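You operate a simulated robot arm through the tools that you are given. There is no shell and no other tool.

Carry out the task below with a simulated two-armed robot. There is one attempt and no reset: what you move stays moved.

JOB
Run the card's pull test, then go back to low pressure.
Fine: the load test card; grip pressure, test and aim as on the card, then high pressure, before the run.
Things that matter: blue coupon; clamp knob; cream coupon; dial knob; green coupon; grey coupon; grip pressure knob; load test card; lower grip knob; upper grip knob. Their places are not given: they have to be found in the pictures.

It is judged by the outcome, as a careful person would: the job done as asked, and still so three seconds after it is handed in. It fails if anything else is knocked over, pushed out of place, dropped, spilled or broken.

ROBOT AND FRAMES
Two 7-joint arms with two-finger grippers on one trunk that stands fixed in place. Base frame: the origin is at the foot of the trunk, x ahead of it, y to its left, z up. Units: cm, rad, N and s.
The left shoulder is at [6, 12.3, 97], the right one opposite. With the tool pointing down near the work surface each hand reaches from about 24 to 76 cm from the base axis, measured 20 degrees to its own side. Payload 1.47 kg a hand.
The TCP of each hand is the grasp point between the finger pads, 1.6 cm short of the fingertips. In the tool frame z runs along the fingers and y along their closing line. The gripper opens to 8.7 cm; its body begins 5.5 cm behind the TCP.
Orientation is that of the tool frame in the base frame, as a unit quaternion [x, y, z, w]. With the fingers straight down and closing along the base's y, the tool's x points along the base's -x, its y along +y and its z along -z.

CONTROLS
- The arms move only by the tool nudge_tool. It takes "left_commands", "right_commands" or both (then of equal length, played together; a hand with none holds still); each is a list of rows, each a list of 7 numbers: the turn, a rotation vector about the base's x, y, z in rad, then the shift along the base's x, y, z in cm, then the gripper command, from -1 (shut) to 1 (fully open), values between in proportion. In form: [[wx, wy, wz, x, y, z, claw], ...]. A call has 1 to 20 rows; each row shifts and turns the commanded pose from where the row before left it. Rows are played at 5 a second. More than 5 cm and 0.15 rad between two rows, or a gripper value outside its range, and nothing of the call is played. A pose out of reach is approached as far as the arm can. The call stops where the force on the tool passes 40 N (or 10 N more than at its start, if that is more) or the arm is blocked; 0.2 s more then pass. The fingers move at their own pace (about 15.3 cm/s each) and stop on an object; they squeeze with about 28 N. The grip force told is the motor's: it shows also when the fingers shut on nothing. Time passes only in rows, and 0.2 s behind the last, so rows that do not move let the fingers close. The reply holds the time, the measured pose of the TCP, the force on the tool along the base axes, the opening and the grip force, in the units named above and with some noise, with the torque about the TCP (base axes, N m) and any sound that the robot's microphone picked up.
- Cameras (640 x 400 px; columns grow to the right, rows downward): "scene" is now at [8.81, -0.43, 152.66]; the picture's right is [-0.05, -1.00, 0.00], its down [-0.74, 0.04, -0.67] and it looks along [0.67, -0.03, -0.74] (base axes); focal length 339 px, centre (320, 200). "left" rides on the left gripper at [7.3, -1.2, -9] in its tool frame; the picture's right is [0.16, 0.99, 0.00], its down [-0.72, 0.12, -0.68] and it looks along [-0.67, 0.11, 0.73] (tool axes); focal length 247 px, centre (320, 200). "right" rides on the right gripper at [7.3, 1.2, -9] in its tool frame; the picture's right is [-0.16, 0.99, 0.00], its down [-0.72, -0.12, -0.68] and it looks along [-0.67, -0.11, 0.73] (tool axes); focal length 247 px, centre (320, 200).
- capture(camera): a new picture of that camera. It takes no simulated time.
- raise_lower(by): moves the trunk up (or, below 0, down) by that many cm; the arms and the scene camera ride with it, the base frame stays. It gives what a move gives, with no picture.
- pan_tilt(pan, tilt): turns the head with the scene camera to pan (to the left, within 2.094 rad either way) and tilt (down, from -0.506 to 1.204), counted from straight ahead of the robot. It gives what a move gives.
- point_at(camera, pixels): for up to 12 pixels [column, row] of the newest picture of that camera ("zoom" is the newest enlarged one), the place [x, y, z] in the base frame of the surface seen there, good to about 0.3 cm. It takes no simulated time.
- close_up(camera, box): a new picture of the part [left, top, right, bottom] of that camera's present view, enlarged. It takes no simulated time.
- job_done(): hands the job in; it is judged then, once.

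Unless the task says otherwise, let go and move clear before handing in.

The tools are called after "Call:" as name(argument=value, ...) on one line, values as JSON. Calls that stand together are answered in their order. nudge_tool: Moves the arms, as the interface text tells. Its arguments: {"type":"object","properties":{"left_commands":{"type":"array","items":{"type":"array","items":{"type":"number"}}},"right_commands":{"type":"array","items":{"type":"array","items":{"type":"number"}}}},"required":[]} The other tools are called the same way: raise_lower (by) moves the trunk up or down; pan_tilt (pan, tilt) turns the head that bears the scene camera; capture (camera) takes a picture; point_at (camera, pixels) gives the place of the surface under pixels of a picture; close_up (camera, box) takes an enlarged picture of a part of a camera's view; job_done () hands the job in.

At the start:

```text
time_s: 0.0
left_position: [62.0, 8.84, 107.45]
left_ee_rot: [0.0, 1.0, 0.0, 0.0]
left_contact_force: [-0.2, -0.1, -0.3]
left_torque: [0.01, 0.0, 0.04]
left_grip_width: 8.71
left_grip_force: 0.1
right_position: [41.43, -30.56, 113.79]
right_ee_rot: [0.0, 1.0, 0.0, 0.0]
right_contact_force: [1.0, 0.3, -0.4]
right_torque: [-0.02, 0.01, 0.02]
right_grip_width: 8.67
right_grip_force: 0.1
trunk travel left (down, up): [-12.5, 10.5]
head pan, tilt (commanded): [-0.052, 0.834]
```

scene: 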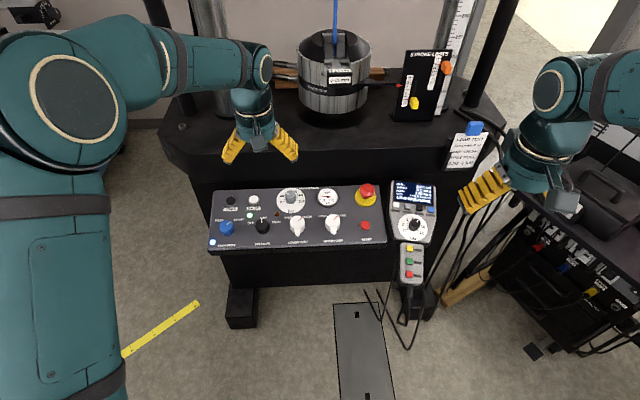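
right: 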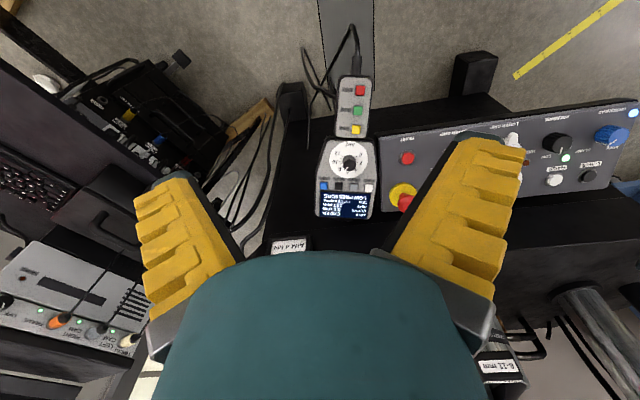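
left: 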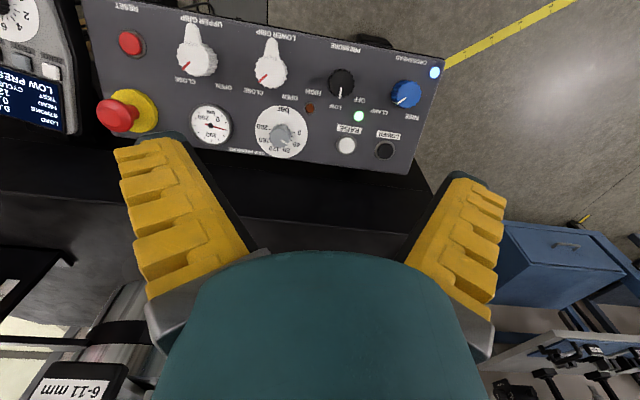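

The scene shows a testing machine with a control panel (pixels 210-385, 185-250), a handset (390-435, 180-245), and a card near (468,150). I'll take close-ups of each to read them.

Call:
close_up(camera="scene", box=[435, 110, 515, 180])

Call:
close_up(camera="scene", box=[200, 175, 390, 265])

Call:
close_up(camera="scene", box=[380, 175, 450, 290])

Call:
close_up(camera="scene", box=[380, 40, 480, 130])

Call:
close_up(camera="scene", box=[260, 0, 420, 125])

Call:
close_up(camera="left", box=[0, 0, 460, 190])

```text
5.71 times, centred on (475, 145) of scene
```

zoom: 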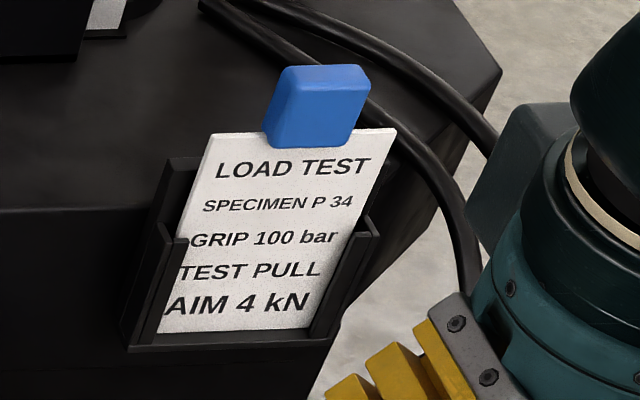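

```text
3.37 times, centred on (295, 220) of scene
```

zoom: 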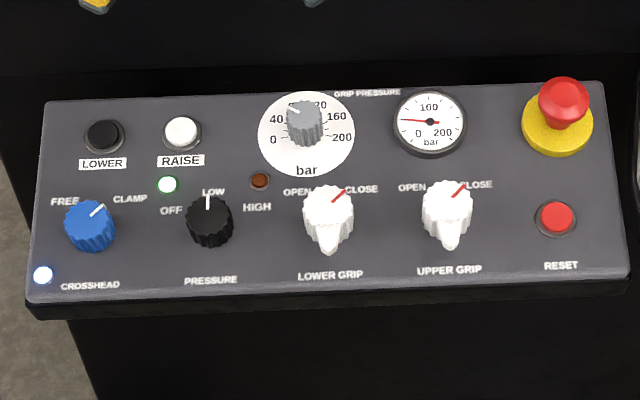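

```text
3.48 times, centred on (415, 232) of scene
```

zoom: 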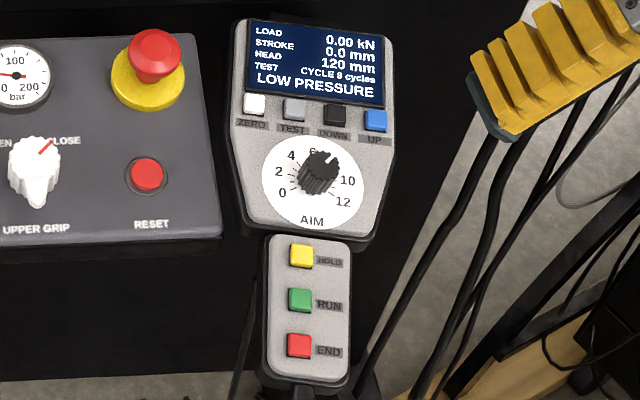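

```text
4.44 times, centred on (430, 85) of scene
```

zoom: 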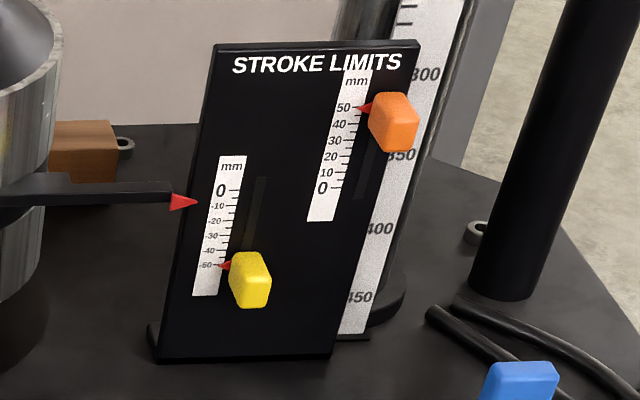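

```text
3.20 times, centred on (340, 62) of scene
```

zoom: 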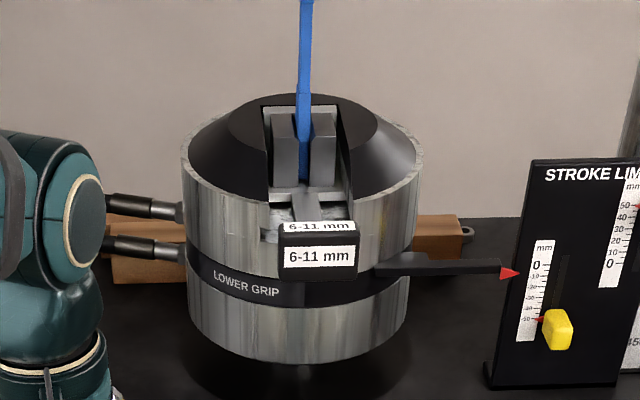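

```text
1.39 times, centred on (230, 95) of left
```

zoom: 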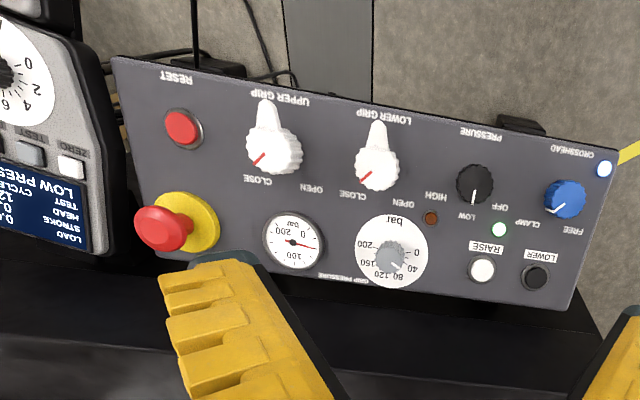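

The card reads specimen P 34, grip 100 bar, test PULL, aim 4 kN; the display shows test CYCLE, LOW PRESSURE, aim about 8, and a blue coupon is in the lower grip. I'll look up and around to find the coupons and the upper grip.

Call:
pan_tilt(pan=-0.05, tilt=0.35)

Call:
capture(camera="scene")

Call:
close_up(camera="scene", box=[200, 0, 440, 300])

```text
time_s: 0.9
left_position: [61.94, 8.69, 107.52]
left_ee_rot: [0.0, 1.0, 0.0, 0.0]
left_contact_force: [-0.2, 0.5, 0.1]
left_torque: [-0.03, -0.01, 0.01]
left_grip_width: 8.72
left_grip_force: 0.1
right_position: [41.44, -30.53, 113.93]
right_ee_rot: [0.001, 1.0, 0.0, -0.001]
right_contact_force: [0.2, -1.2, -0.2]
right_torque: [0.0, 0.0, -0.01]
right_grip_width: 8.71
right_grip_force: 0.0
trunk travel left (down, up): [-12.5, 10.5]
head pan, tilt (commanded): [-0.051, 0.351]
```

```text
taken
```

scene: 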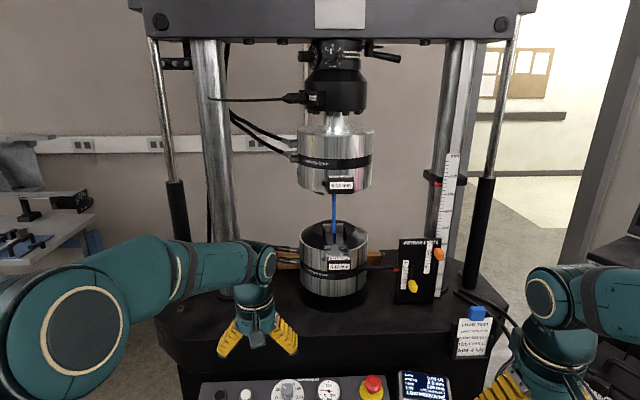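

```text
1.33 times, centred on (320, 150) of scene
```

zoom: 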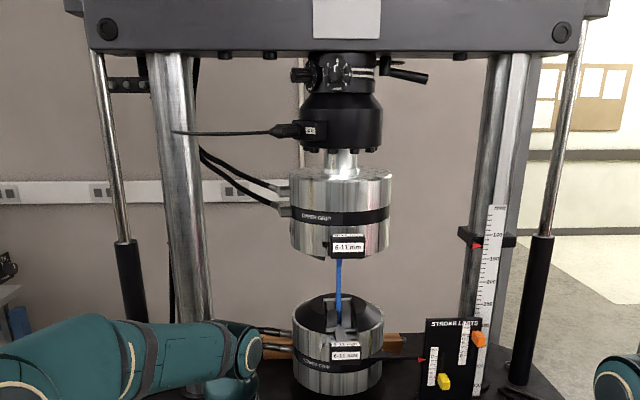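

The blue coupon spans both grips (333,210). I'll zoom in on the grip area and then pan to look for the other coupons.

Call:
close_up(camera="scene", box=[285, 120, 385, 300])

Call:
close_up(camera="scene", box=[385, 140, 515, 320])

Call:
pan_tilt(pan=-1.0, tilt=0.7)

Call:
capture(camera="scene")

Call:
pan_tilt(pan=0.9, tilt=0.7)

Call:
capture(camera="scene")

```text
2.22 times, centred on (335, 210) of scene
```

zoom: 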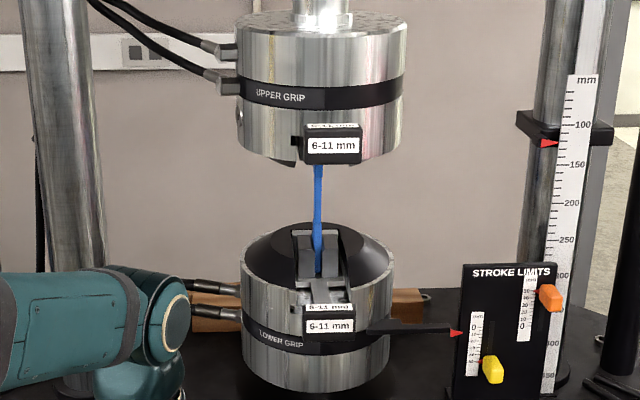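

```text
2.22 times, centred on (450, 230) of scene
```

zoom: 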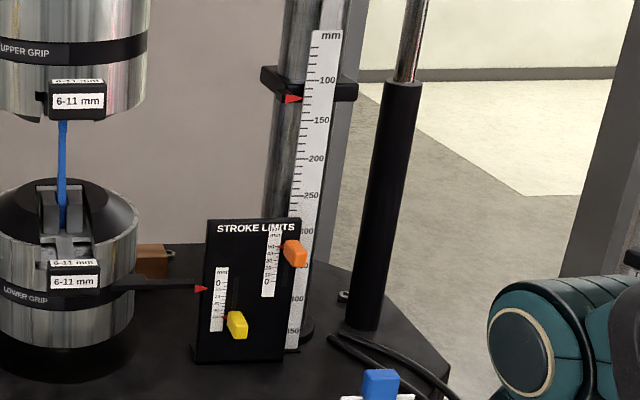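

```text
time_s: 2.1
left_position: [61.96, 8.7, 107.4]
left_ee_rot: [0.001, 1.0, 0.0, 0.0]
left_contact_force: [-0.6, -0.2, 0.7]
left_torque: [-0.01, -0.01, -0.01]
left_grip_width: 8.69
left_grip_force: 0.1
right_position: [41.45, -30.57, 113.86]
right_ee_rot: [0.0, 1.0, 0.001, 0.0]
right_contact_force: [-0.6, -0.2, -0.5]
right_torque: [0.03, -0.01, 0.02]
right_grip_width: 8.7
right_grip_force: 0.1
trunk travel left (down, up): [-12.5, 10.5]
head pan, tilt (commanded): [-1.0, 0.7]
```

```text
taken
```

scene: 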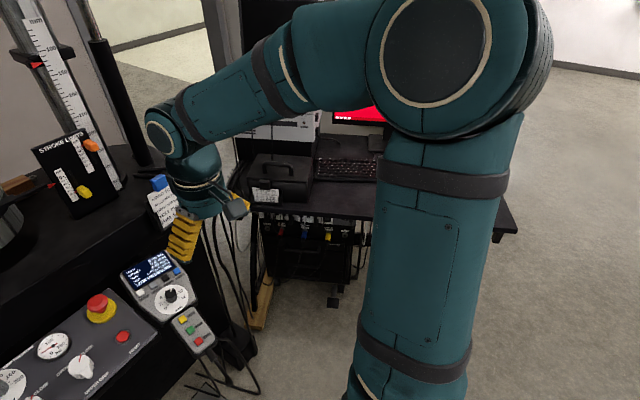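

```text
time_s: 4.0
left_position: [62.05, 8.65, 107.49]
left_ee_rot: [0.0, 1.0, 0.001, 0.0]
left_contact_force: [0.0, -0.5, -0.4]
left_torque: [0.03, 0.01, 0.02]
left_grip_width: 8.71
left_grip_force: 0.0
right_position: [41.38, -30.51, 113.95]
right_ee_rot: [0.001, 1.0, -0.001, 0.001]
right_contact_force: [-0.3, 0.0, 0.4]
right_torque: [0.02, 0.01, 0.02]
right_grip_width: 8.69
right_grip_force: 0.1
trunk travel left (down, up): [-12.5, 10.5]
head pan, tilt (commanded): [0.901, 0.7]
```

```text
taken
```

scene: 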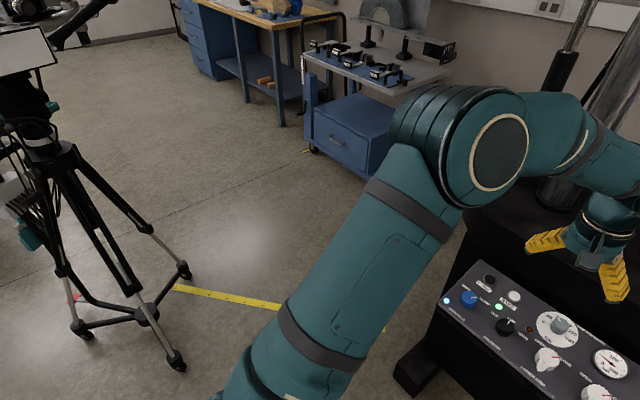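

The left side shows only a tool cart and a bench far off. I'll zoom in there, and then go back to look closely at the machine table and the coupon for markings.

Call:
close_up(camera="scene", box=[290, 0, 470, 110])

Call:
pan_tilt(pan=-0.05, tilt=0.6)

Call:
capture(camera="scene")

Call:
close_up(camera="scene", box=[310, 60, 360, 160])

Call:
close_up(camera="scene", box=[150, 100, 330, 220])

Call:
close_up(camera="scene", box=[340, 100, 520, 220])

```text
3.56 times, centred on (380, 55) of scene
```

zoom: 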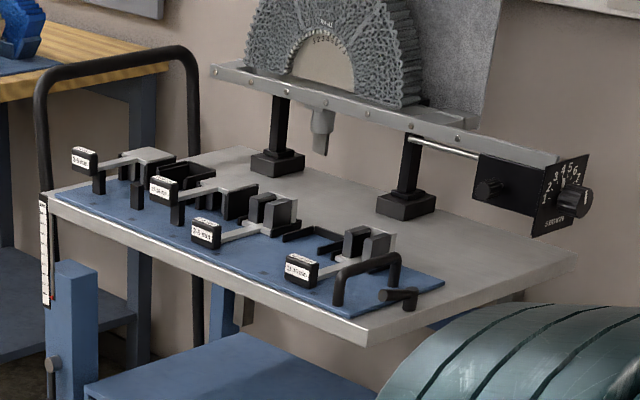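

```text
time_s: 5.2
left_position: [62.04, 8.66, 107.62]
left_ee_rot: [0.0, 1.0, -0.001, 0.0]
left_contact_force: [-0.8, -0.2, -0.8]
left_torque: [-0.01, 0.0, -0.01]
left_grip_width: 8.7
left_grip_force: 0.0
right_position: [41.39, -30.53, 113.91]
right_ee_rot: [0.0, 1.0, -0.001, 0.0]
right_contact_force: [-0.5, 1.0, 0.1]
right_torque: [-0.01, 0.02, -0.01]
right_grip_width: 8.69
right_grip_force: 0.1
trunk travel left (down, up): [-12.5, 10.5]
head pan, tilt (commanded): [-0.051, 0.6]
```

```text
taken
```

scene: 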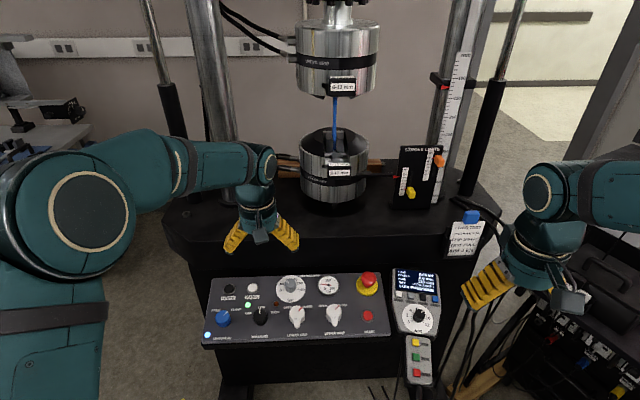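

```text
4.00 times, centred on (335, 110) of scene
```

zoom: 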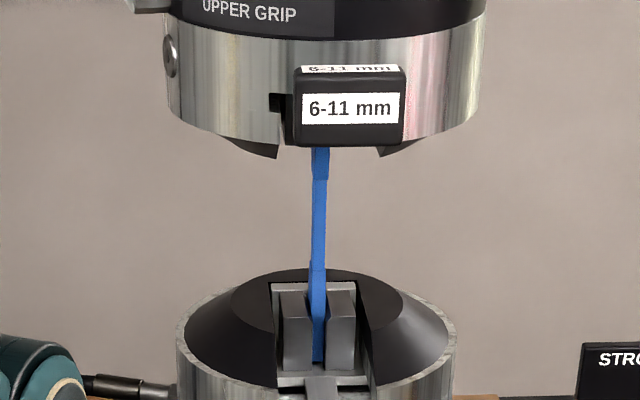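

```text
3.33 times, centred on (240, 160) of scene
```

zoom: 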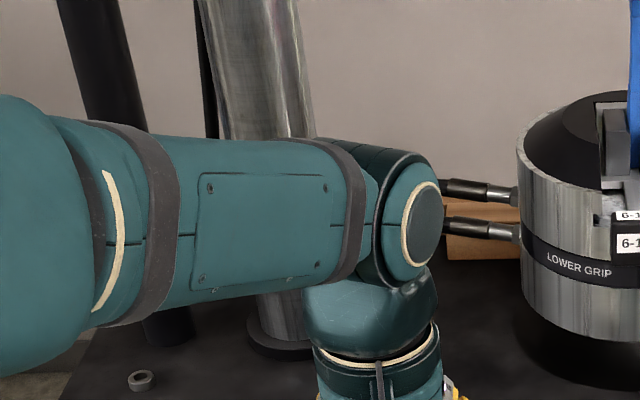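

```text
3.33 times, centred on (430, 160) of scene
```

zoom: 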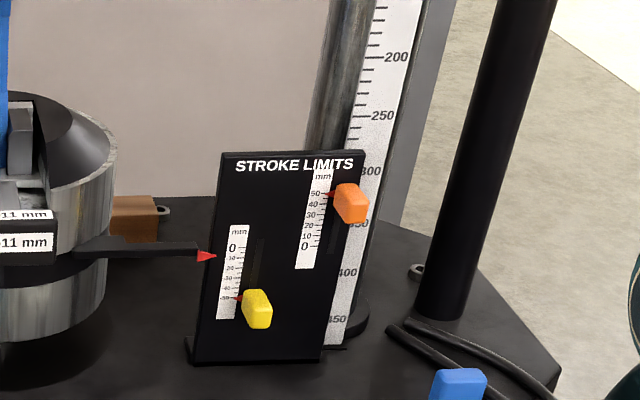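

The blue coupon (335,110) is seen edge-on and no mark is legible from here. I'll scan the rest of the room for other coupons.

Call:
pan_tilt(pan=-0.7, tilt=0.75)

Call:
capture(camera="scene")

Call:
pan_tilt(pan=-1.6, tilt=0.5)

Call:
capture(camera="scene")

Call:
pan_tilt(pan=0.6, tilt=0.45)

Call:
capture(camera="scene")

Call:
pan_tilt(pan=1.6, tilt=0.45)

Call:
capture(camera="scene")

```text
time_s: 6.3
left_position: [61.99, 8.72, 107.57]
left_ee_rot: [0.0, 1.0, 0.0, 0.0]
left_contact_force: [-1.2, 0.0, 0.3]
left_torque: [0.04, 0.02, -0.03]
left_grip_width: 8.7
left_grip_force: 0.1
right_position: [41.31, -30.53, 113.95]
right_ee_rot: [0.0, 1.0, 0.0, 0.0]
right_contact_force: [0.2, 0.0, 0.2]
right_torque: [0.03, 0.0, -0.01]
right_grip_width: 8.73
right_grip_force: 0.2
trunk travel left (down, up): [-12.5, 10.5]
head pan, tilt (commanded): [-0.7, 0.75]
```

```text
taken
```

scene: 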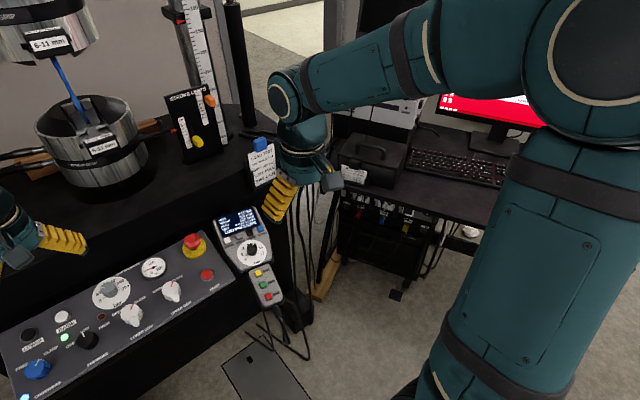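

```text
time_s: 7.5
left_position: [61.92, 8.66, 107.57]
left_ee_rot: [0.0, 1.0, 0.0, 0.0]
left_contact_force: [-0.5, 0.0, -0.6]
left_torque: [0.0, -0.01, 0.0]
left_grip_width: 8.72
left_grip_force: 0.0
right_position: [41.38, -30.71, 114.01]
right_ee_rot: [0.0, 1.0, 0.0, 0.0]
right_contact_force: [0.1, -0.2, 0.5]
right_torque: [0.01, -0.03, 0.0]
right_grip_width: 8.67
right_grip_force: 0.1
trunk travel left (down, up): [-12.5, 10.5]
head pan, tilt (commanded): [-1.6, 0.499]
```

```text
taken
```

scene: 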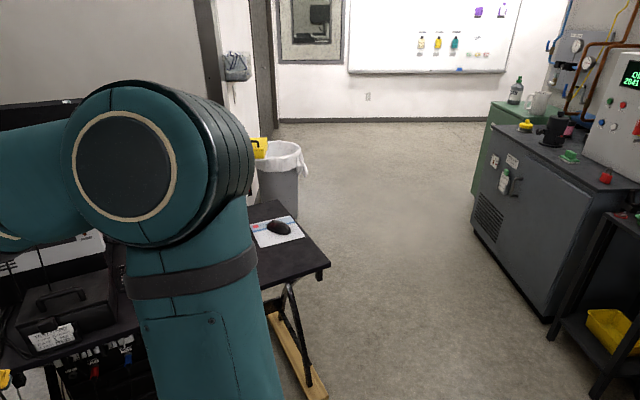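

```text
time_s: 9.6
left_position: [62.05, 8.72, 107.57]
left_ee_rot: [-0.001, 1.0, 0.0, 0.0]
left_contact_force: [-0.3, -0.1, 0.0]
left_torque: [0.0, 0.0, 0.0]
left_grip_width: 8.71
left_grip_force: 0.0
right_position: [41.37, -30.58, 113.89]
right_ee_rot: [0.0, 1.0, 0.0, 0.0]
right_contact_force: [0.0, -0.4, 0.5]
right_torque: [-0.01, -0.02, -0.02]
right_grip_width: 8.7
right_grip_force: 0.1
trunk travel left (down, up): [-12.5, 10.5]
head pan, tilt (commanded): [0.6, 0.45]
```

```text
taken
```

scene: 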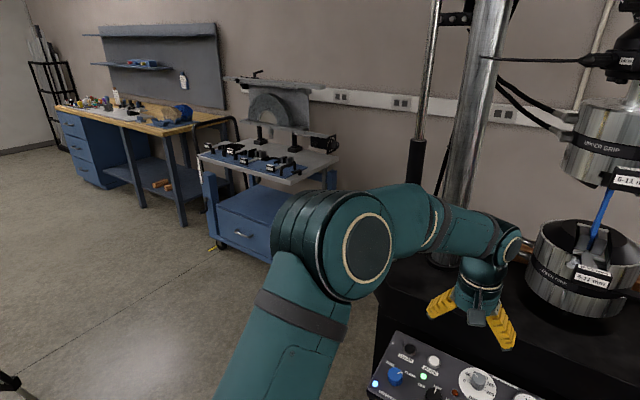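

```text
time_s: 10.8
left_position: [61.88, 8.55, 107.43]
left_ee_rot: [0.0, 1.0, -0.001, 0.001]
left_contact_force: [-0.7, 0.2, 0.2]
left_torque: [0.0, -0.01, 0.0]
left_grip_width: 8.69
left_grip_force: 0.0
right_position: [41.41, -30.55, 113.88]
right_ee_rot: [0.0, 1.0, 0.0, 0.0]
right_contact_force: [0.2, 0.6, 0.4]
right_torque: [-0.01, 0.04, 0.0]
right_grip_width: 8.7
right_grip_force: 0.0
trunk travel left (down, up): [-12.5, 10.5]
head pan, tilt (commanded): [1.6, 0.45]
```

```text
taken
```

scene: 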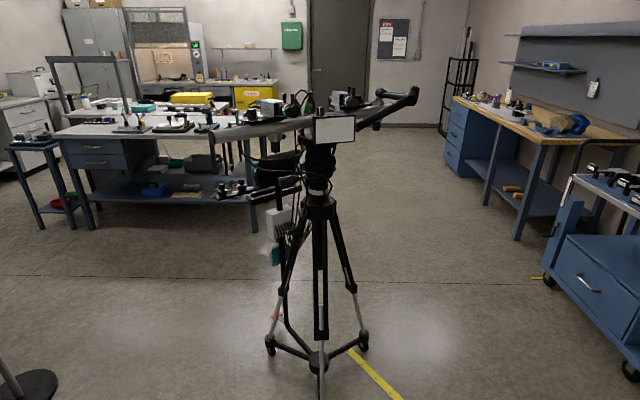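

Blue is the only coupon within reach, and it's already gripped. I'll look back at the panel and measure the controls.

Call:
pan_tilt(pan=-0.1, tilt=0.9)

Call:
capture(camera="scene")

Call:
close_up(camera="scene", box=[190, 150, 320, 240])

```text
time_s: 12.6
left_position: [61.88, 8.68, 107.46]
left_ee_rot: [0.0, 1.0, 0.0, 0.0]
left_contact_force: [0.3, 0.1, 0.0]
left_torque: [-0.04, 0.0, -0.03]
left_grip_width: 8.68
left_grip_force: 0.1
right_position: [41.44, -30.64, 113.94]
right_ee_rot: [0.001, 1.0, 0.0, 0.0]
right_contact_force: [-0.1, 0.3, 1.0]
right_torque: [0.01, 0.01, 0.01]
right_grip_width: 8.71
right_grip_force: 0.0
trunk travel left (down, up): [-12.5, 10.5]
head pan, tilt (commanded): [-0.099, 0.901]
```

```text
taken
```

scene: 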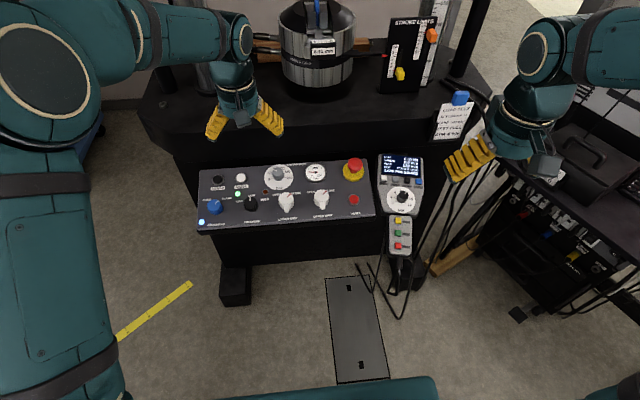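

```text
4.44 times, centred on (255, 195) of scene
```

zoom: 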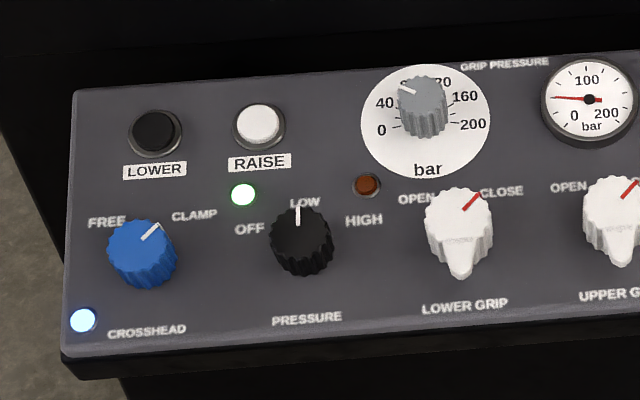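

The pressure knob points to LOW and the clamp knob to CLAMP. I'll locate the controls in 3D now.

Call:
point_at(camera="zoom", pixels=[[75, 100], [80, 345], [420, 92], [440, 165], [425, 85], [302, 228], [298, 212], [300, 310], [460, 215], [625, 200], [142, 238], [380, 165]])

Call:
close_up(camera="scene", box=[300, 145, 440, 265])

```text
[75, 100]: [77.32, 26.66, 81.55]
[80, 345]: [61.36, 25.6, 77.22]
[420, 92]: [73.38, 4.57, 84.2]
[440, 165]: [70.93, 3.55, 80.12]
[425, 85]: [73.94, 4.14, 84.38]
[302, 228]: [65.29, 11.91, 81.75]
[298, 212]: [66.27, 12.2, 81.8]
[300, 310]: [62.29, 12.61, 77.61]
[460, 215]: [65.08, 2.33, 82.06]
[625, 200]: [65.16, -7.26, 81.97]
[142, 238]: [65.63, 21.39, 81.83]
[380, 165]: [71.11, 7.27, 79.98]
```

```text
3.33 times, centred on (370, 205) of scene
```

zoom: 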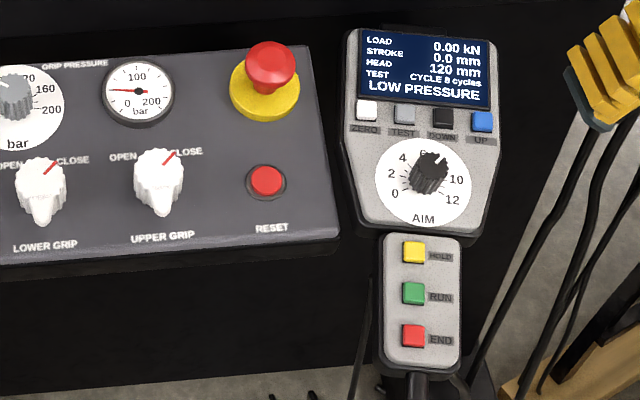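

Panel tilts about 15° towards the robot. I'll measure the handset points next.

Call:
point_at(camera="zoom", pixels=[[404, 115], [366, 110], [443, 117], [482, 122], [430, 165], [440, 155], [385, 210], [455, 210], [413, 252], [413, 294], [413, 337], [430, 100]])

Call:
point_at(camera="scene", pixels=[[402, 196], [428, 214], [381, 214], [378, 157], [420, 160], [390, 255], [411, 218], [360, 220], [300, 220], [200, 225], [360, 195], [250, 210]])

Call:
close_up(camera="scene", box=[375, 150, 430, 220])

Call:
close_up(camera="scene", box=[255, 155, 335, 215])

```text
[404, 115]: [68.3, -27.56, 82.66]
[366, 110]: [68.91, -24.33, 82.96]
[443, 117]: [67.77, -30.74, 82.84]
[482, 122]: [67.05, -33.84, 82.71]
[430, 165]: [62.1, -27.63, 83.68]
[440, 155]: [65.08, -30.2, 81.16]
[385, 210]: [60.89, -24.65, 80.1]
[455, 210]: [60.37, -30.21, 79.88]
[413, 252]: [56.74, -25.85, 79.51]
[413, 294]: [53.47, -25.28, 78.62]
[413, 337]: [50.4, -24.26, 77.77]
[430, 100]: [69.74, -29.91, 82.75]
```

```text
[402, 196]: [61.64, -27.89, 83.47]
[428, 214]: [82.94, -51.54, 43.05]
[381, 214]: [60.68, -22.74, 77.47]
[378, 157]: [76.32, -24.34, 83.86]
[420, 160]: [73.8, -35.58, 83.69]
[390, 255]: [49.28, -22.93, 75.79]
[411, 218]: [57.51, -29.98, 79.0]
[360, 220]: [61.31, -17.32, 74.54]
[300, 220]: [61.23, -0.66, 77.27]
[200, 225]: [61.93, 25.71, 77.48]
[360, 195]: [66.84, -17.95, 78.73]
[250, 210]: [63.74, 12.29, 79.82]
```

```text
5.71 times, centred on (402, 185) of scene
```

zoom: 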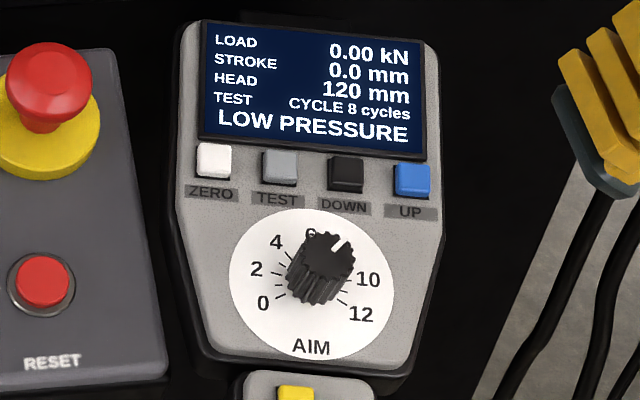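

```text
6.67 times, centred on (295, 185) of scene
```

zoom: 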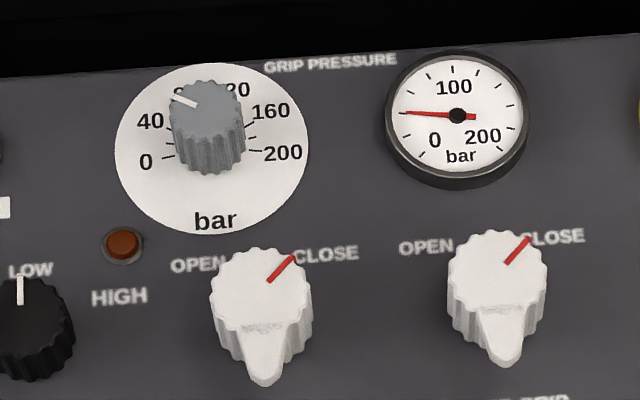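

The handset is yawed about −0.2 rad, with the AIM knob top at about (61.9,−27.8,83.6) and the TEST button at about (68.3,−27.6,82.7). I'll measure the finger geometry through the wrist cameras before approaching anything.

Call:
capture(camera="right")

Call:
point_at(camera="right", pixels=[[140, 195], [188, 173], [150, 350], [240, 250], [205, 230], [475, 140], [525, 160], [490, 290], [390, 255], [500, 150], [165, 183], [200, 290]])

```text
taken
```

right: 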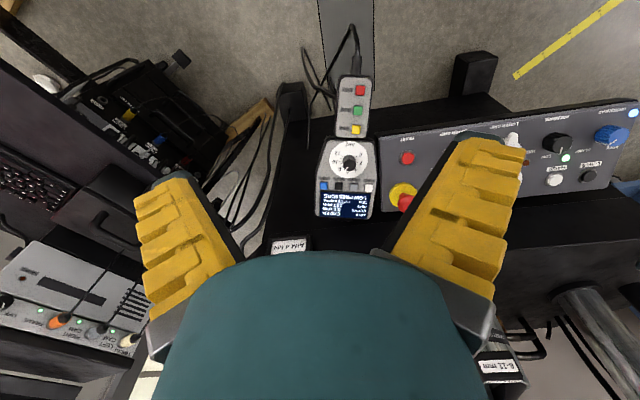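

```text
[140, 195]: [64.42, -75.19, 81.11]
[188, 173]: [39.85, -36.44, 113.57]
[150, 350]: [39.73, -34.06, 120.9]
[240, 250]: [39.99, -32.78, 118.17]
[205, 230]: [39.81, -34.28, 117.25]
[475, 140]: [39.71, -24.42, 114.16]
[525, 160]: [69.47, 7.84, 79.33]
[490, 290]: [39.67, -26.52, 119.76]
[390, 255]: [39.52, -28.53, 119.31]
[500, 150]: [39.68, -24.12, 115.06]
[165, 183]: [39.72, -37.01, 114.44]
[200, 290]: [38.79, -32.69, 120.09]
```

Fingers appear about 3.4 cm wide along tool x and 1.5–2 cm thick each. I'll look at their tip shape up close from the scene camera and check the AIM knob shape.

Call:
close_up(camera="scene", box=[430, 60, 590, 200])

Call:
close_up(camera="scene", box=[195, 60, 305, 150])

Call:
close_up(camera="right", box=[290, 60, 400, 240])

Call:
close_up(camera="left", box=[160, 40, 460, 170])

```text
2.86 times, centred on (510, 130) of scene
```

zoom: 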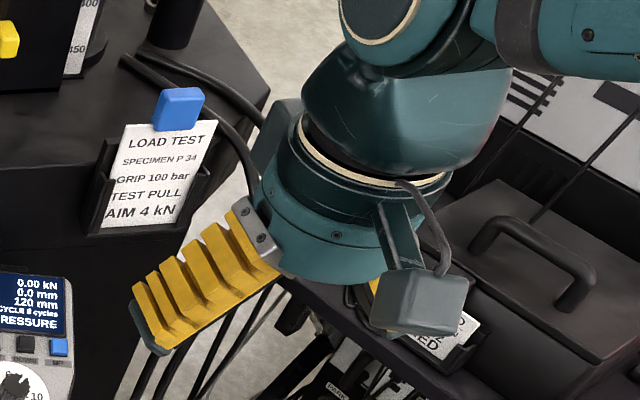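

```text
4.44 times, centred on (250, 105) of scene
```

zoom: 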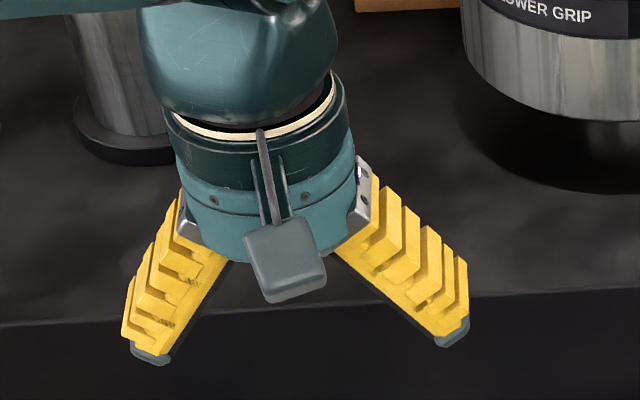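

```text
2.22 times, centred on (345, 150) of right
```

zoom: 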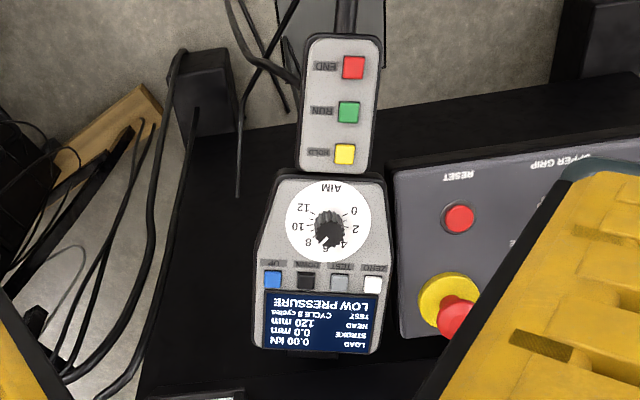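

```text
2.13 times, centred on (310, 105) of left
```

zoom: 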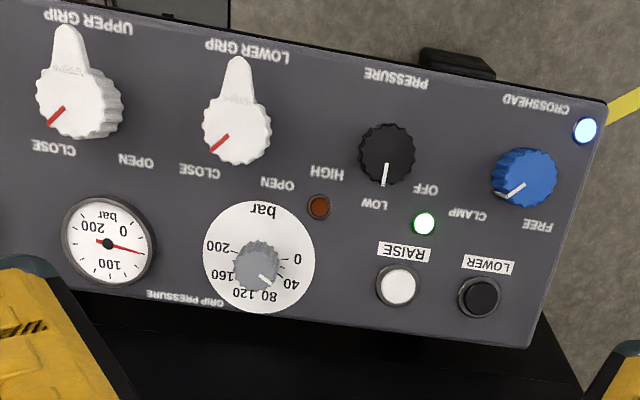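

The fingers splay outward when open, so I'll shut the right gripper in free air and check its closed shape.

Call:
nudge_tool(right_commands=[[0, 0, 0, 0, 0, 0, -1], [0, 0, 0, 0, 0, 0, -1], [0, 0, 0, 0, 0, 0, -1]])

Call:
capture(camera="right")

Call:
close_up(camera="scene", box=[430, 60, 590, 200])

```text
time_s: 13.3
left_position: [62.01, 8.65, 107.47]
left_ee_rot: [0.0, 1.0, 0.0, 0.0]
left_contact_force: [0.0, -0.3, 0.3]
left_torque: [0.01, 0.01, -0.01]
left_grip_width: 8.66
left_grip_force: 0.1
right_position: [41.39, -30.47, 113.87]
right_ee_rot: [0.0, 1.0, 0.0, 0.0]
right_contact_force: [-0.2, 1.5, -0.9]
right_torque: [0.02, 0.0, 0.01]
right_grip_width: 0.01
right_grip_force: 28.2
trunk travel left (down, up): [-12.5, 10.5]
head pan, tilt (commanded): [-0.099, 0.901]
```

```text
taken
```

right: 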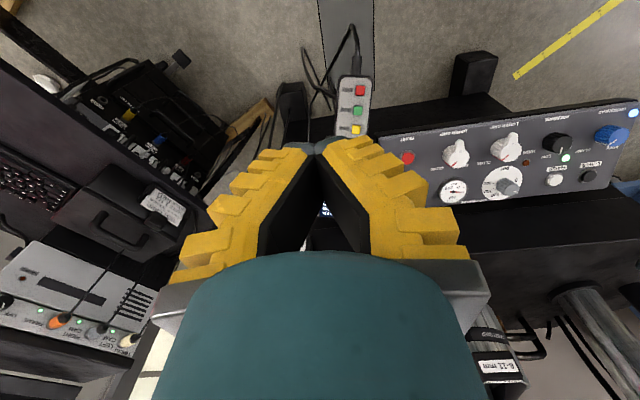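

```text
2.86 times, centred on (510, 130) of scene
```

zoom: 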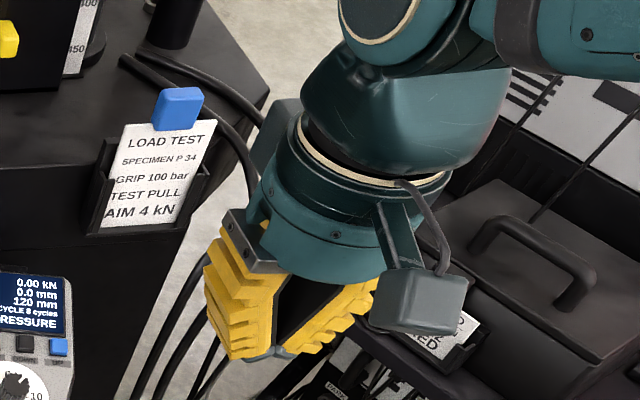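

When shut, the fingers meet in a narrow point (tip near (318,148) in the right view). I'll measure that tip.

Call:
close_up(camera="right", box=[200, 110, 440, 260])

Call:
point_at(camera="right", pixels=[[290, 149], [315, 147], [338, 145], [350, 142], [260, 160], [320, 152], [305, 150], [345, 158], [290, 165], [410, 180], [230, 195], [385, 150]])

```text
2.67 times, centred on (320, 185) of right
```

zoom: 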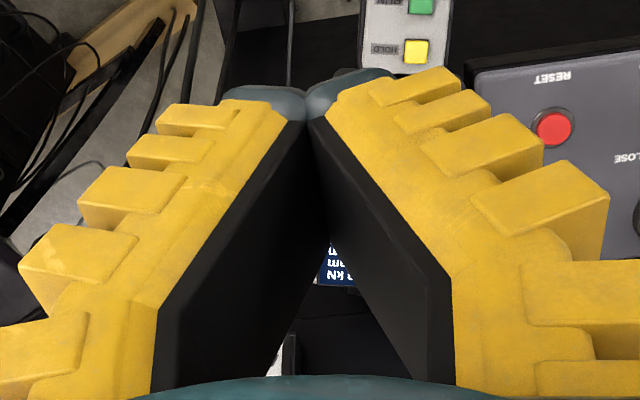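

```text
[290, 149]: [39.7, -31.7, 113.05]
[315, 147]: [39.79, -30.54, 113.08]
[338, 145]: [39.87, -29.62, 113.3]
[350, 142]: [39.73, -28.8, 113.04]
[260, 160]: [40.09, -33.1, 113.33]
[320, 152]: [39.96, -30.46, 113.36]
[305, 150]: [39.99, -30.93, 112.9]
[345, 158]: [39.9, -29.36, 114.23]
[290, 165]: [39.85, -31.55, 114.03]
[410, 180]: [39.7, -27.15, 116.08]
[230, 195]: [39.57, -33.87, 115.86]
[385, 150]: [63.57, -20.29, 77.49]
```

The closed tip is about 3 × 3.4 cm, small enough for the buttons. Now I'll pinpoint the grip-pressure dial's disc and knob, plus the pressure knob.

Call:
close_up(camera="scene", box=[235, 155, 315, 215])

Call:
close_up(camera="scene", box=[255, 155, 305, 195])

```text
6.67 times, centred on (275, 185) of scene
```

zoom: 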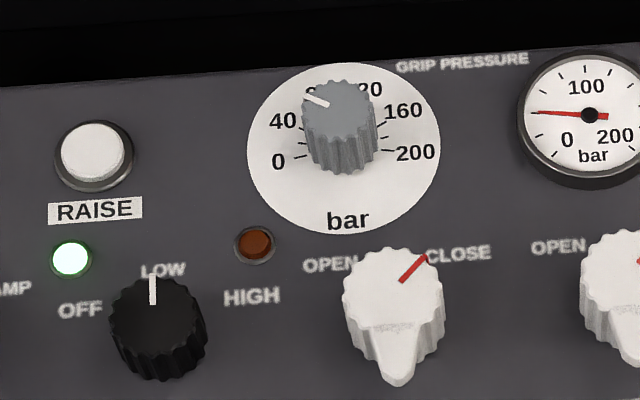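

```text
10.00 times, centred on (280, 175) of scene
```

zoom: 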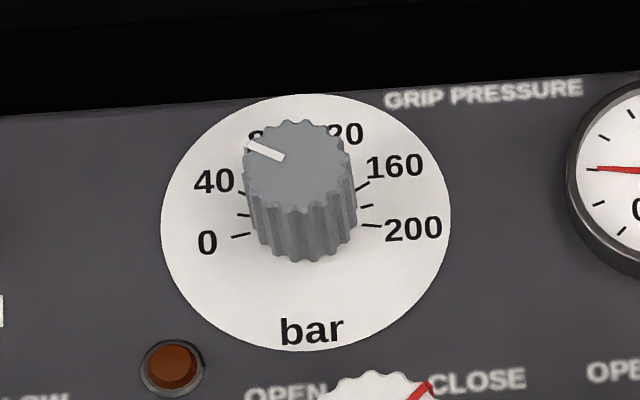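

Call:
point_at(camera="zoom", pixels=[[165, 222], [446, 215], [306, 347], [307, 98], [297, 165], [255, 165], [345, 160], [300, 125], [300, 205], [305, 255], [175, 365], [205, 120]])

```text
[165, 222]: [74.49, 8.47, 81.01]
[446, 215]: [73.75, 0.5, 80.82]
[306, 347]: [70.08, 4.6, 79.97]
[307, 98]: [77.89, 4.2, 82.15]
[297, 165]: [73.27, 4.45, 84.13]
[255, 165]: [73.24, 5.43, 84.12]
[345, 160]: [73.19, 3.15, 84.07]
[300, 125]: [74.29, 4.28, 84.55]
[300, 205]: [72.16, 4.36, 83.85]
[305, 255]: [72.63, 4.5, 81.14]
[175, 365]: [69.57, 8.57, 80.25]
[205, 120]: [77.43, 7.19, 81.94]
```

The dial disc centre is about (74.0,4.5,81.1), the knob top about (73.2,4.4,84.1), and the reading about 40 bar. Before moving the left hand in, I'll check the clearance to the machine's front face behind the panel.

Call:
point_at(camera="scene", pixels=[[280, 105], [280, 125], [280, 140], [280, 155], [350, 125], [350, 145], [200, 120], [200, 150], [355, 165], [356, 172], [330, 172], [316, 172]])

Call:
nudge_tool(left_commands=[[0, 0, 0, 0, 0, 0, 0.3], [0, 0, 0, 0, 0, 0, 0.3]])

Call:
capture(camera="left")

```text
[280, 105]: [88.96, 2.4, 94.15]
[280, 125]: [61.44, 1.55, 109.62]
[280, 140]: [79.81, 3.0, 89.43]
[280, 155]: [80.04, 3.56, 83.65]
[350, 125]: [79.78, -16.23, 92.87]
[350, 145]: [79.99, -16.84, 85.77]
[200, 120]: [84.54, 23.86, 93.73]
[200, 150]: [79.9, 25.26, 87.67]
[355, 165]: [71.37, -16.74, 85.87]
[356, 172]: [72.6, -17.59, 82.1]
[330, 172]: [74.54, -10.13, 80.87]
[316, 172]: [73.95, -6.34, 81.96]
```

```text
time_s: 13.9
left_position: [61.96, 8.7, 107.53]
left_ee_rot: [0.0, 1.0, 0.0, 0.0]
left_contact_force: [0.3, 0.6, 0.5]
left_torque: [-0.01, 0.0, 0.02]
left_grip_width: 6.15
left_grip_force: 3.6
right_position: [41.38, -30.61, 113.92]
right_ee_rot: [0.0, 1.0, 0.0, -0.001]
right_contact_force: [1.4, -0.4, 0.0]
right_torque: [0.01, 0.0, 0.01]
right_grip_width: 0.02
right_grip_force: 27.8
trunk travel left (down, up): [-12.5, 10.5]
head pan, tilt (commanded): [-0.099, 0.901]
```

```text
taken
```

left: 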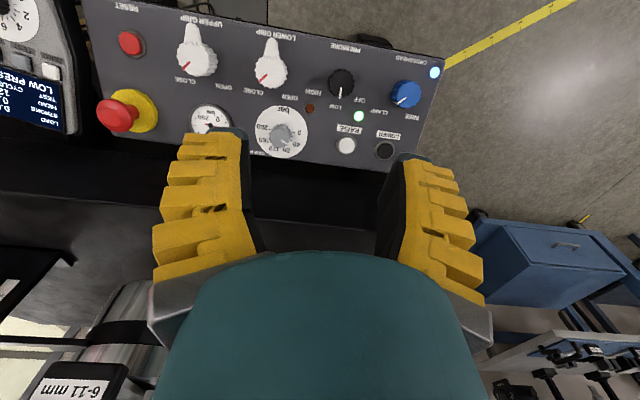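

The machine front face is at x≈80, so the tilted left hand has room. I'll move the left hand above the grip-pressure knob, tilted normal to the panel and yawed about 0.5 rad CCW so the turn ends centred.

Call:
nudge_tool(left_commands=[[0, -0.135, 0, 1.3, -0.7, -1, 0.1], [0, -0.135, 0, 1.4, -0.7, -1, 0.1], [-0.0336, 0, 0.1204, 1.4, -0.7, -2, 0.1], [-0.0336, 0, 0.1204, 1.4, -0.7, -3, 0.1], [-0.0336, 0, 0.1204, 1.4, -0.7, -3, 0.1], [-0.0336, 0, 0.1204, 1.35, -0.77, -3, 0.1], [0, 0, 0, 0, 0, 0, 0.1]])

Call:
capture(camera="left")

Call:
capture(camera="scene")

```text
time_s: 15.6
left_position: [70.06, 4.44, 94.5]
left_ee_rot: [-0.246, 0.96, -0.035, 0.13]
left_contact_force: [0.1, 0.5, 0.0]
left_torque: [0.01, 0.02, 0.0]
left_grip_width: 5.34
left_grip_force: 3.8
right_position: [41.32, -30.65, 113.83]
right_ee_rot: [0.0, 1.0, 0.001, 0.001]
right_contact_force: [-0.4, -0.4, 0.0]
right_torque: [-0.02, -0.02, -0.01]
right_grip_width: 0.0
right_grip_force: 28.4
trunk travel left (down, up): [-12.5, 10.5]
head pan, tilt (commanded): [-0.099, 0.901]
```

```text
taken
```

left: 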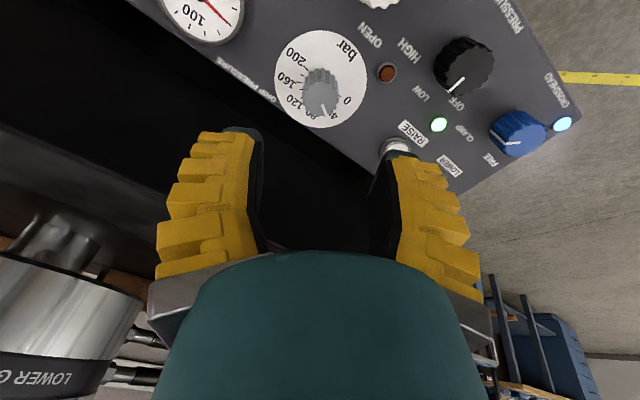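

```text
taken
```

scene: 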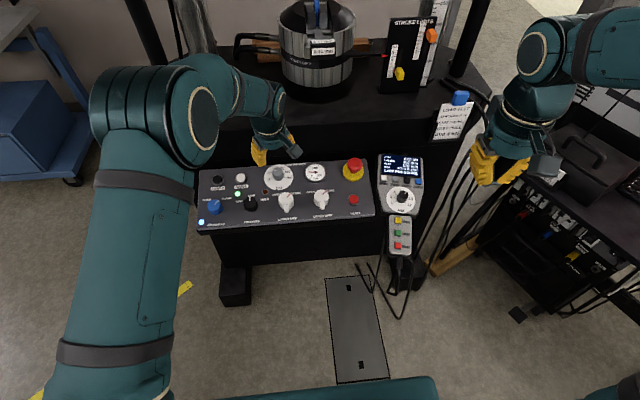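

The knob top appears at about (320,95) in the left view, right on the tool axis, and the gauge is far enough away. I'm descending along the panel normal around the knob.

Call:
nudge_tool(left_commands=[[0, 0, 0, 0.56, 0, -1.9, 0.1], [0, 0, 0, 0.56, 0, -1.9, 0.1], [0, 0, 0, 0.56, 0, -1.9, 0.1], [0, 0, 0, 0.56, 0, -1.9, 0.1], [0, 0, 0, 0, 0, 0, 0.1]])

Call:
capture(camera="left")

Call:
close_up(camera="scene", box=[225, 100, 345, 220])

```text
time_s: 16.8
left_position: [72.45, 4.43, 86.98]
left_ee_rot: [-0.246, 0.96, -0.035, 0.131]
left_contact_force: [0.2, 0.8, 0.0]
left_torque: [0.03, -0.02, 0.01]
left_grip_width: 5.35
left_grip_force: 4.6
right_position: [41.4, -30.5, 113.87]
right_ee_rot: [0.0, 1.0, 0.0, 0.0]
right_contact_force: [0.5, 0.2, 0.0]
right_torque: [-0.04, 0.0, 0.02]
right_grip_width: 0.01
right_grip_force: 28.0
trunk travel left (down, up): [-12.5, 10.5]
head pan, tilt (commanded): [-0.099, 0.901]
```

```text
taken
```

left: 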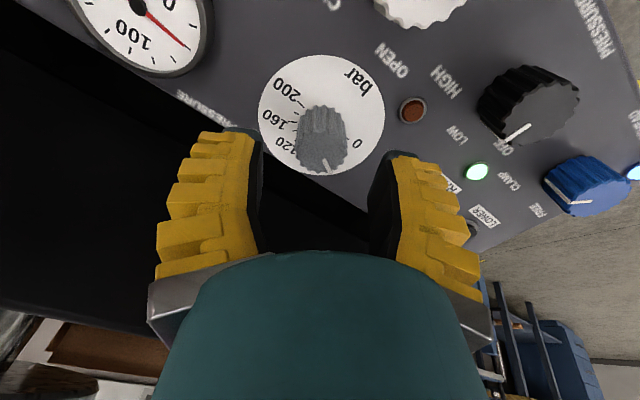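

```text
3.33 times, centred on (285, 160) of scene
```

zoom: 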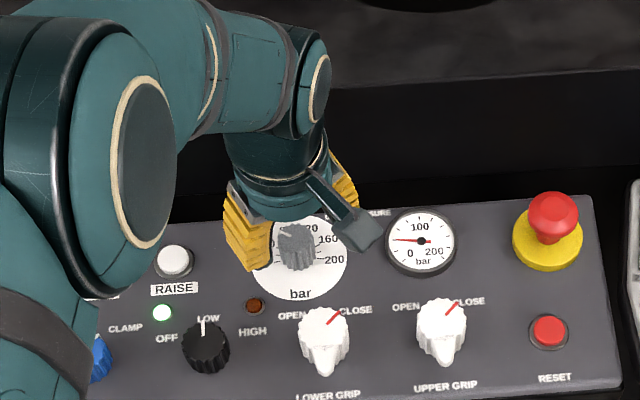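

The knob sits centred between the fingers (320,140). I'll continue down 4 cm, then close on it.

Call:
nudge_tool(left_commands=[[0, 0, 0, 0.36, 0, -1.3, 0.1], [0, 0, 0, 0.36, 0, -1.3, 0.1], [0, 0, 0, 0.36, 0, -1.3, 0.1], [0, 0, 0, 0, 0, 0, 0.1]])

Call:
capture(camera="left")

Call:
close_up(camera="scene", box=[225, 100, 345, 220])

```text
time_s: 17.8
left_position: [73.66, 4.34, 83.05]
left_ee_rot: [-0.245, 0.96, -0.034, 0.131]
left_contact_force: [-0.2, 0.9, -0.2]
left_torque: [-0.02, 0.0, -0.04]
left_grip_width: 5.32
left_grip_force: 3.9
right_position: [41.44, -30.57, 114.0]
right_ee_rot: [0.0, 1.0, 0.0, 0.0]
right_contact_force: [0.1, 0.4, 0.5]
right_torque: [-0.03, -0.01, -0.03]
right_grip_width: 0.0
right_grip_force: 27.4
trunk travel left (down, up): [-12.5, 10.5]
head pan, tilt (commanded): [-0.099, 0.901]
```

```text
taken
```

left: 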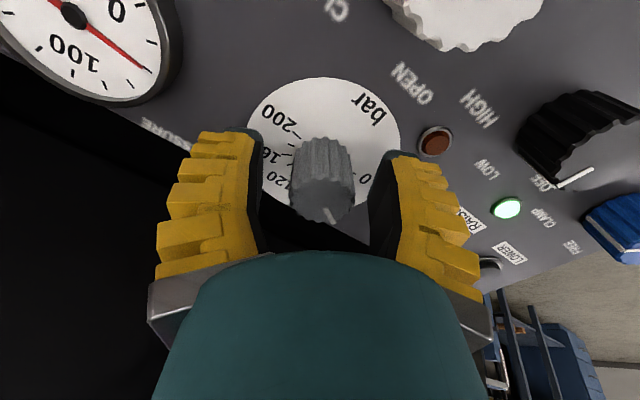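

```text
3.33 times, centred on (285, 160) of scene
```

zoom: 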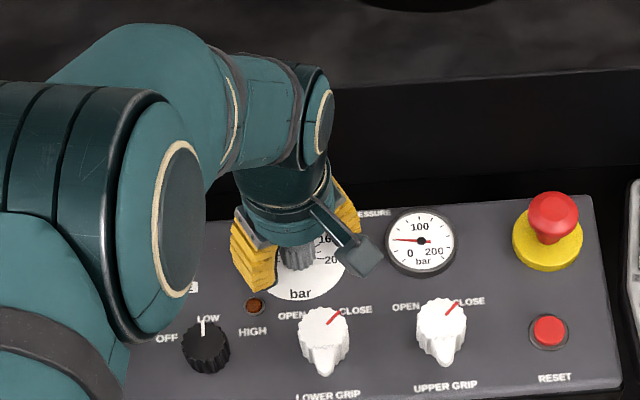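

The knob is centred between the pads. I'll close on it now.

Call:
nudge_tool(left_commands=[[0, 0, 0, 0, 0, 0, -0.2], [0, 0, 0, 0, 0, 0, -1], [0, 0, 0, 0, 0, 0, -1]])

Call:
capture(camera="left")

Call:
close_up(camera="scene", box=[375, 150, 430, 220])

```text
time_s: 18.6
left_position: [73.47, 4.55, 83.0]
left_ee_rot: [-0.246, 0.96, -0.033, 0.13]
left_contact_force: [-4.5, 3.8, 0.4]
left_torque: [0.11, -0.1, 0.04]
left_grip_width: 2.48
left_grip_force: 29.7
right_position: [41.38, -30.56, 113.86]
right_ee_rot: [0.0, 1.0, -0.001, 0.0]
right_contact_force: [-0.3, 0.2, 0.2]
right_torque: [-0.02, 0.01, 0.0]
right_grip_width: 0.0
right_grip_force: 27.6
trunk travel left (down, up): [-12.5, 10.5]
head pan, tilt (commanded): [-0.099, 0.901]
```

```text
taken
```

left: 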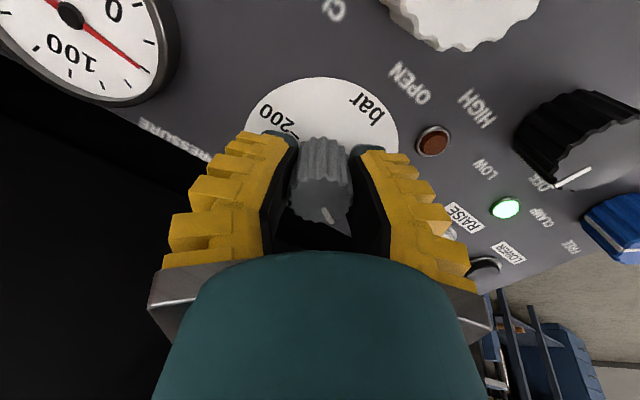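

```text
5.71 times, centred on (402, 185) of scene
```

zoom: 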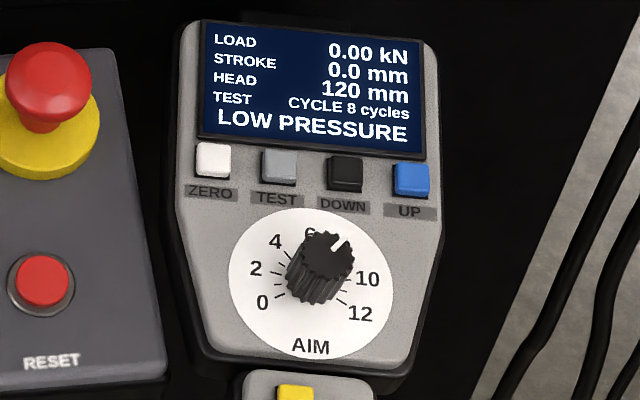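

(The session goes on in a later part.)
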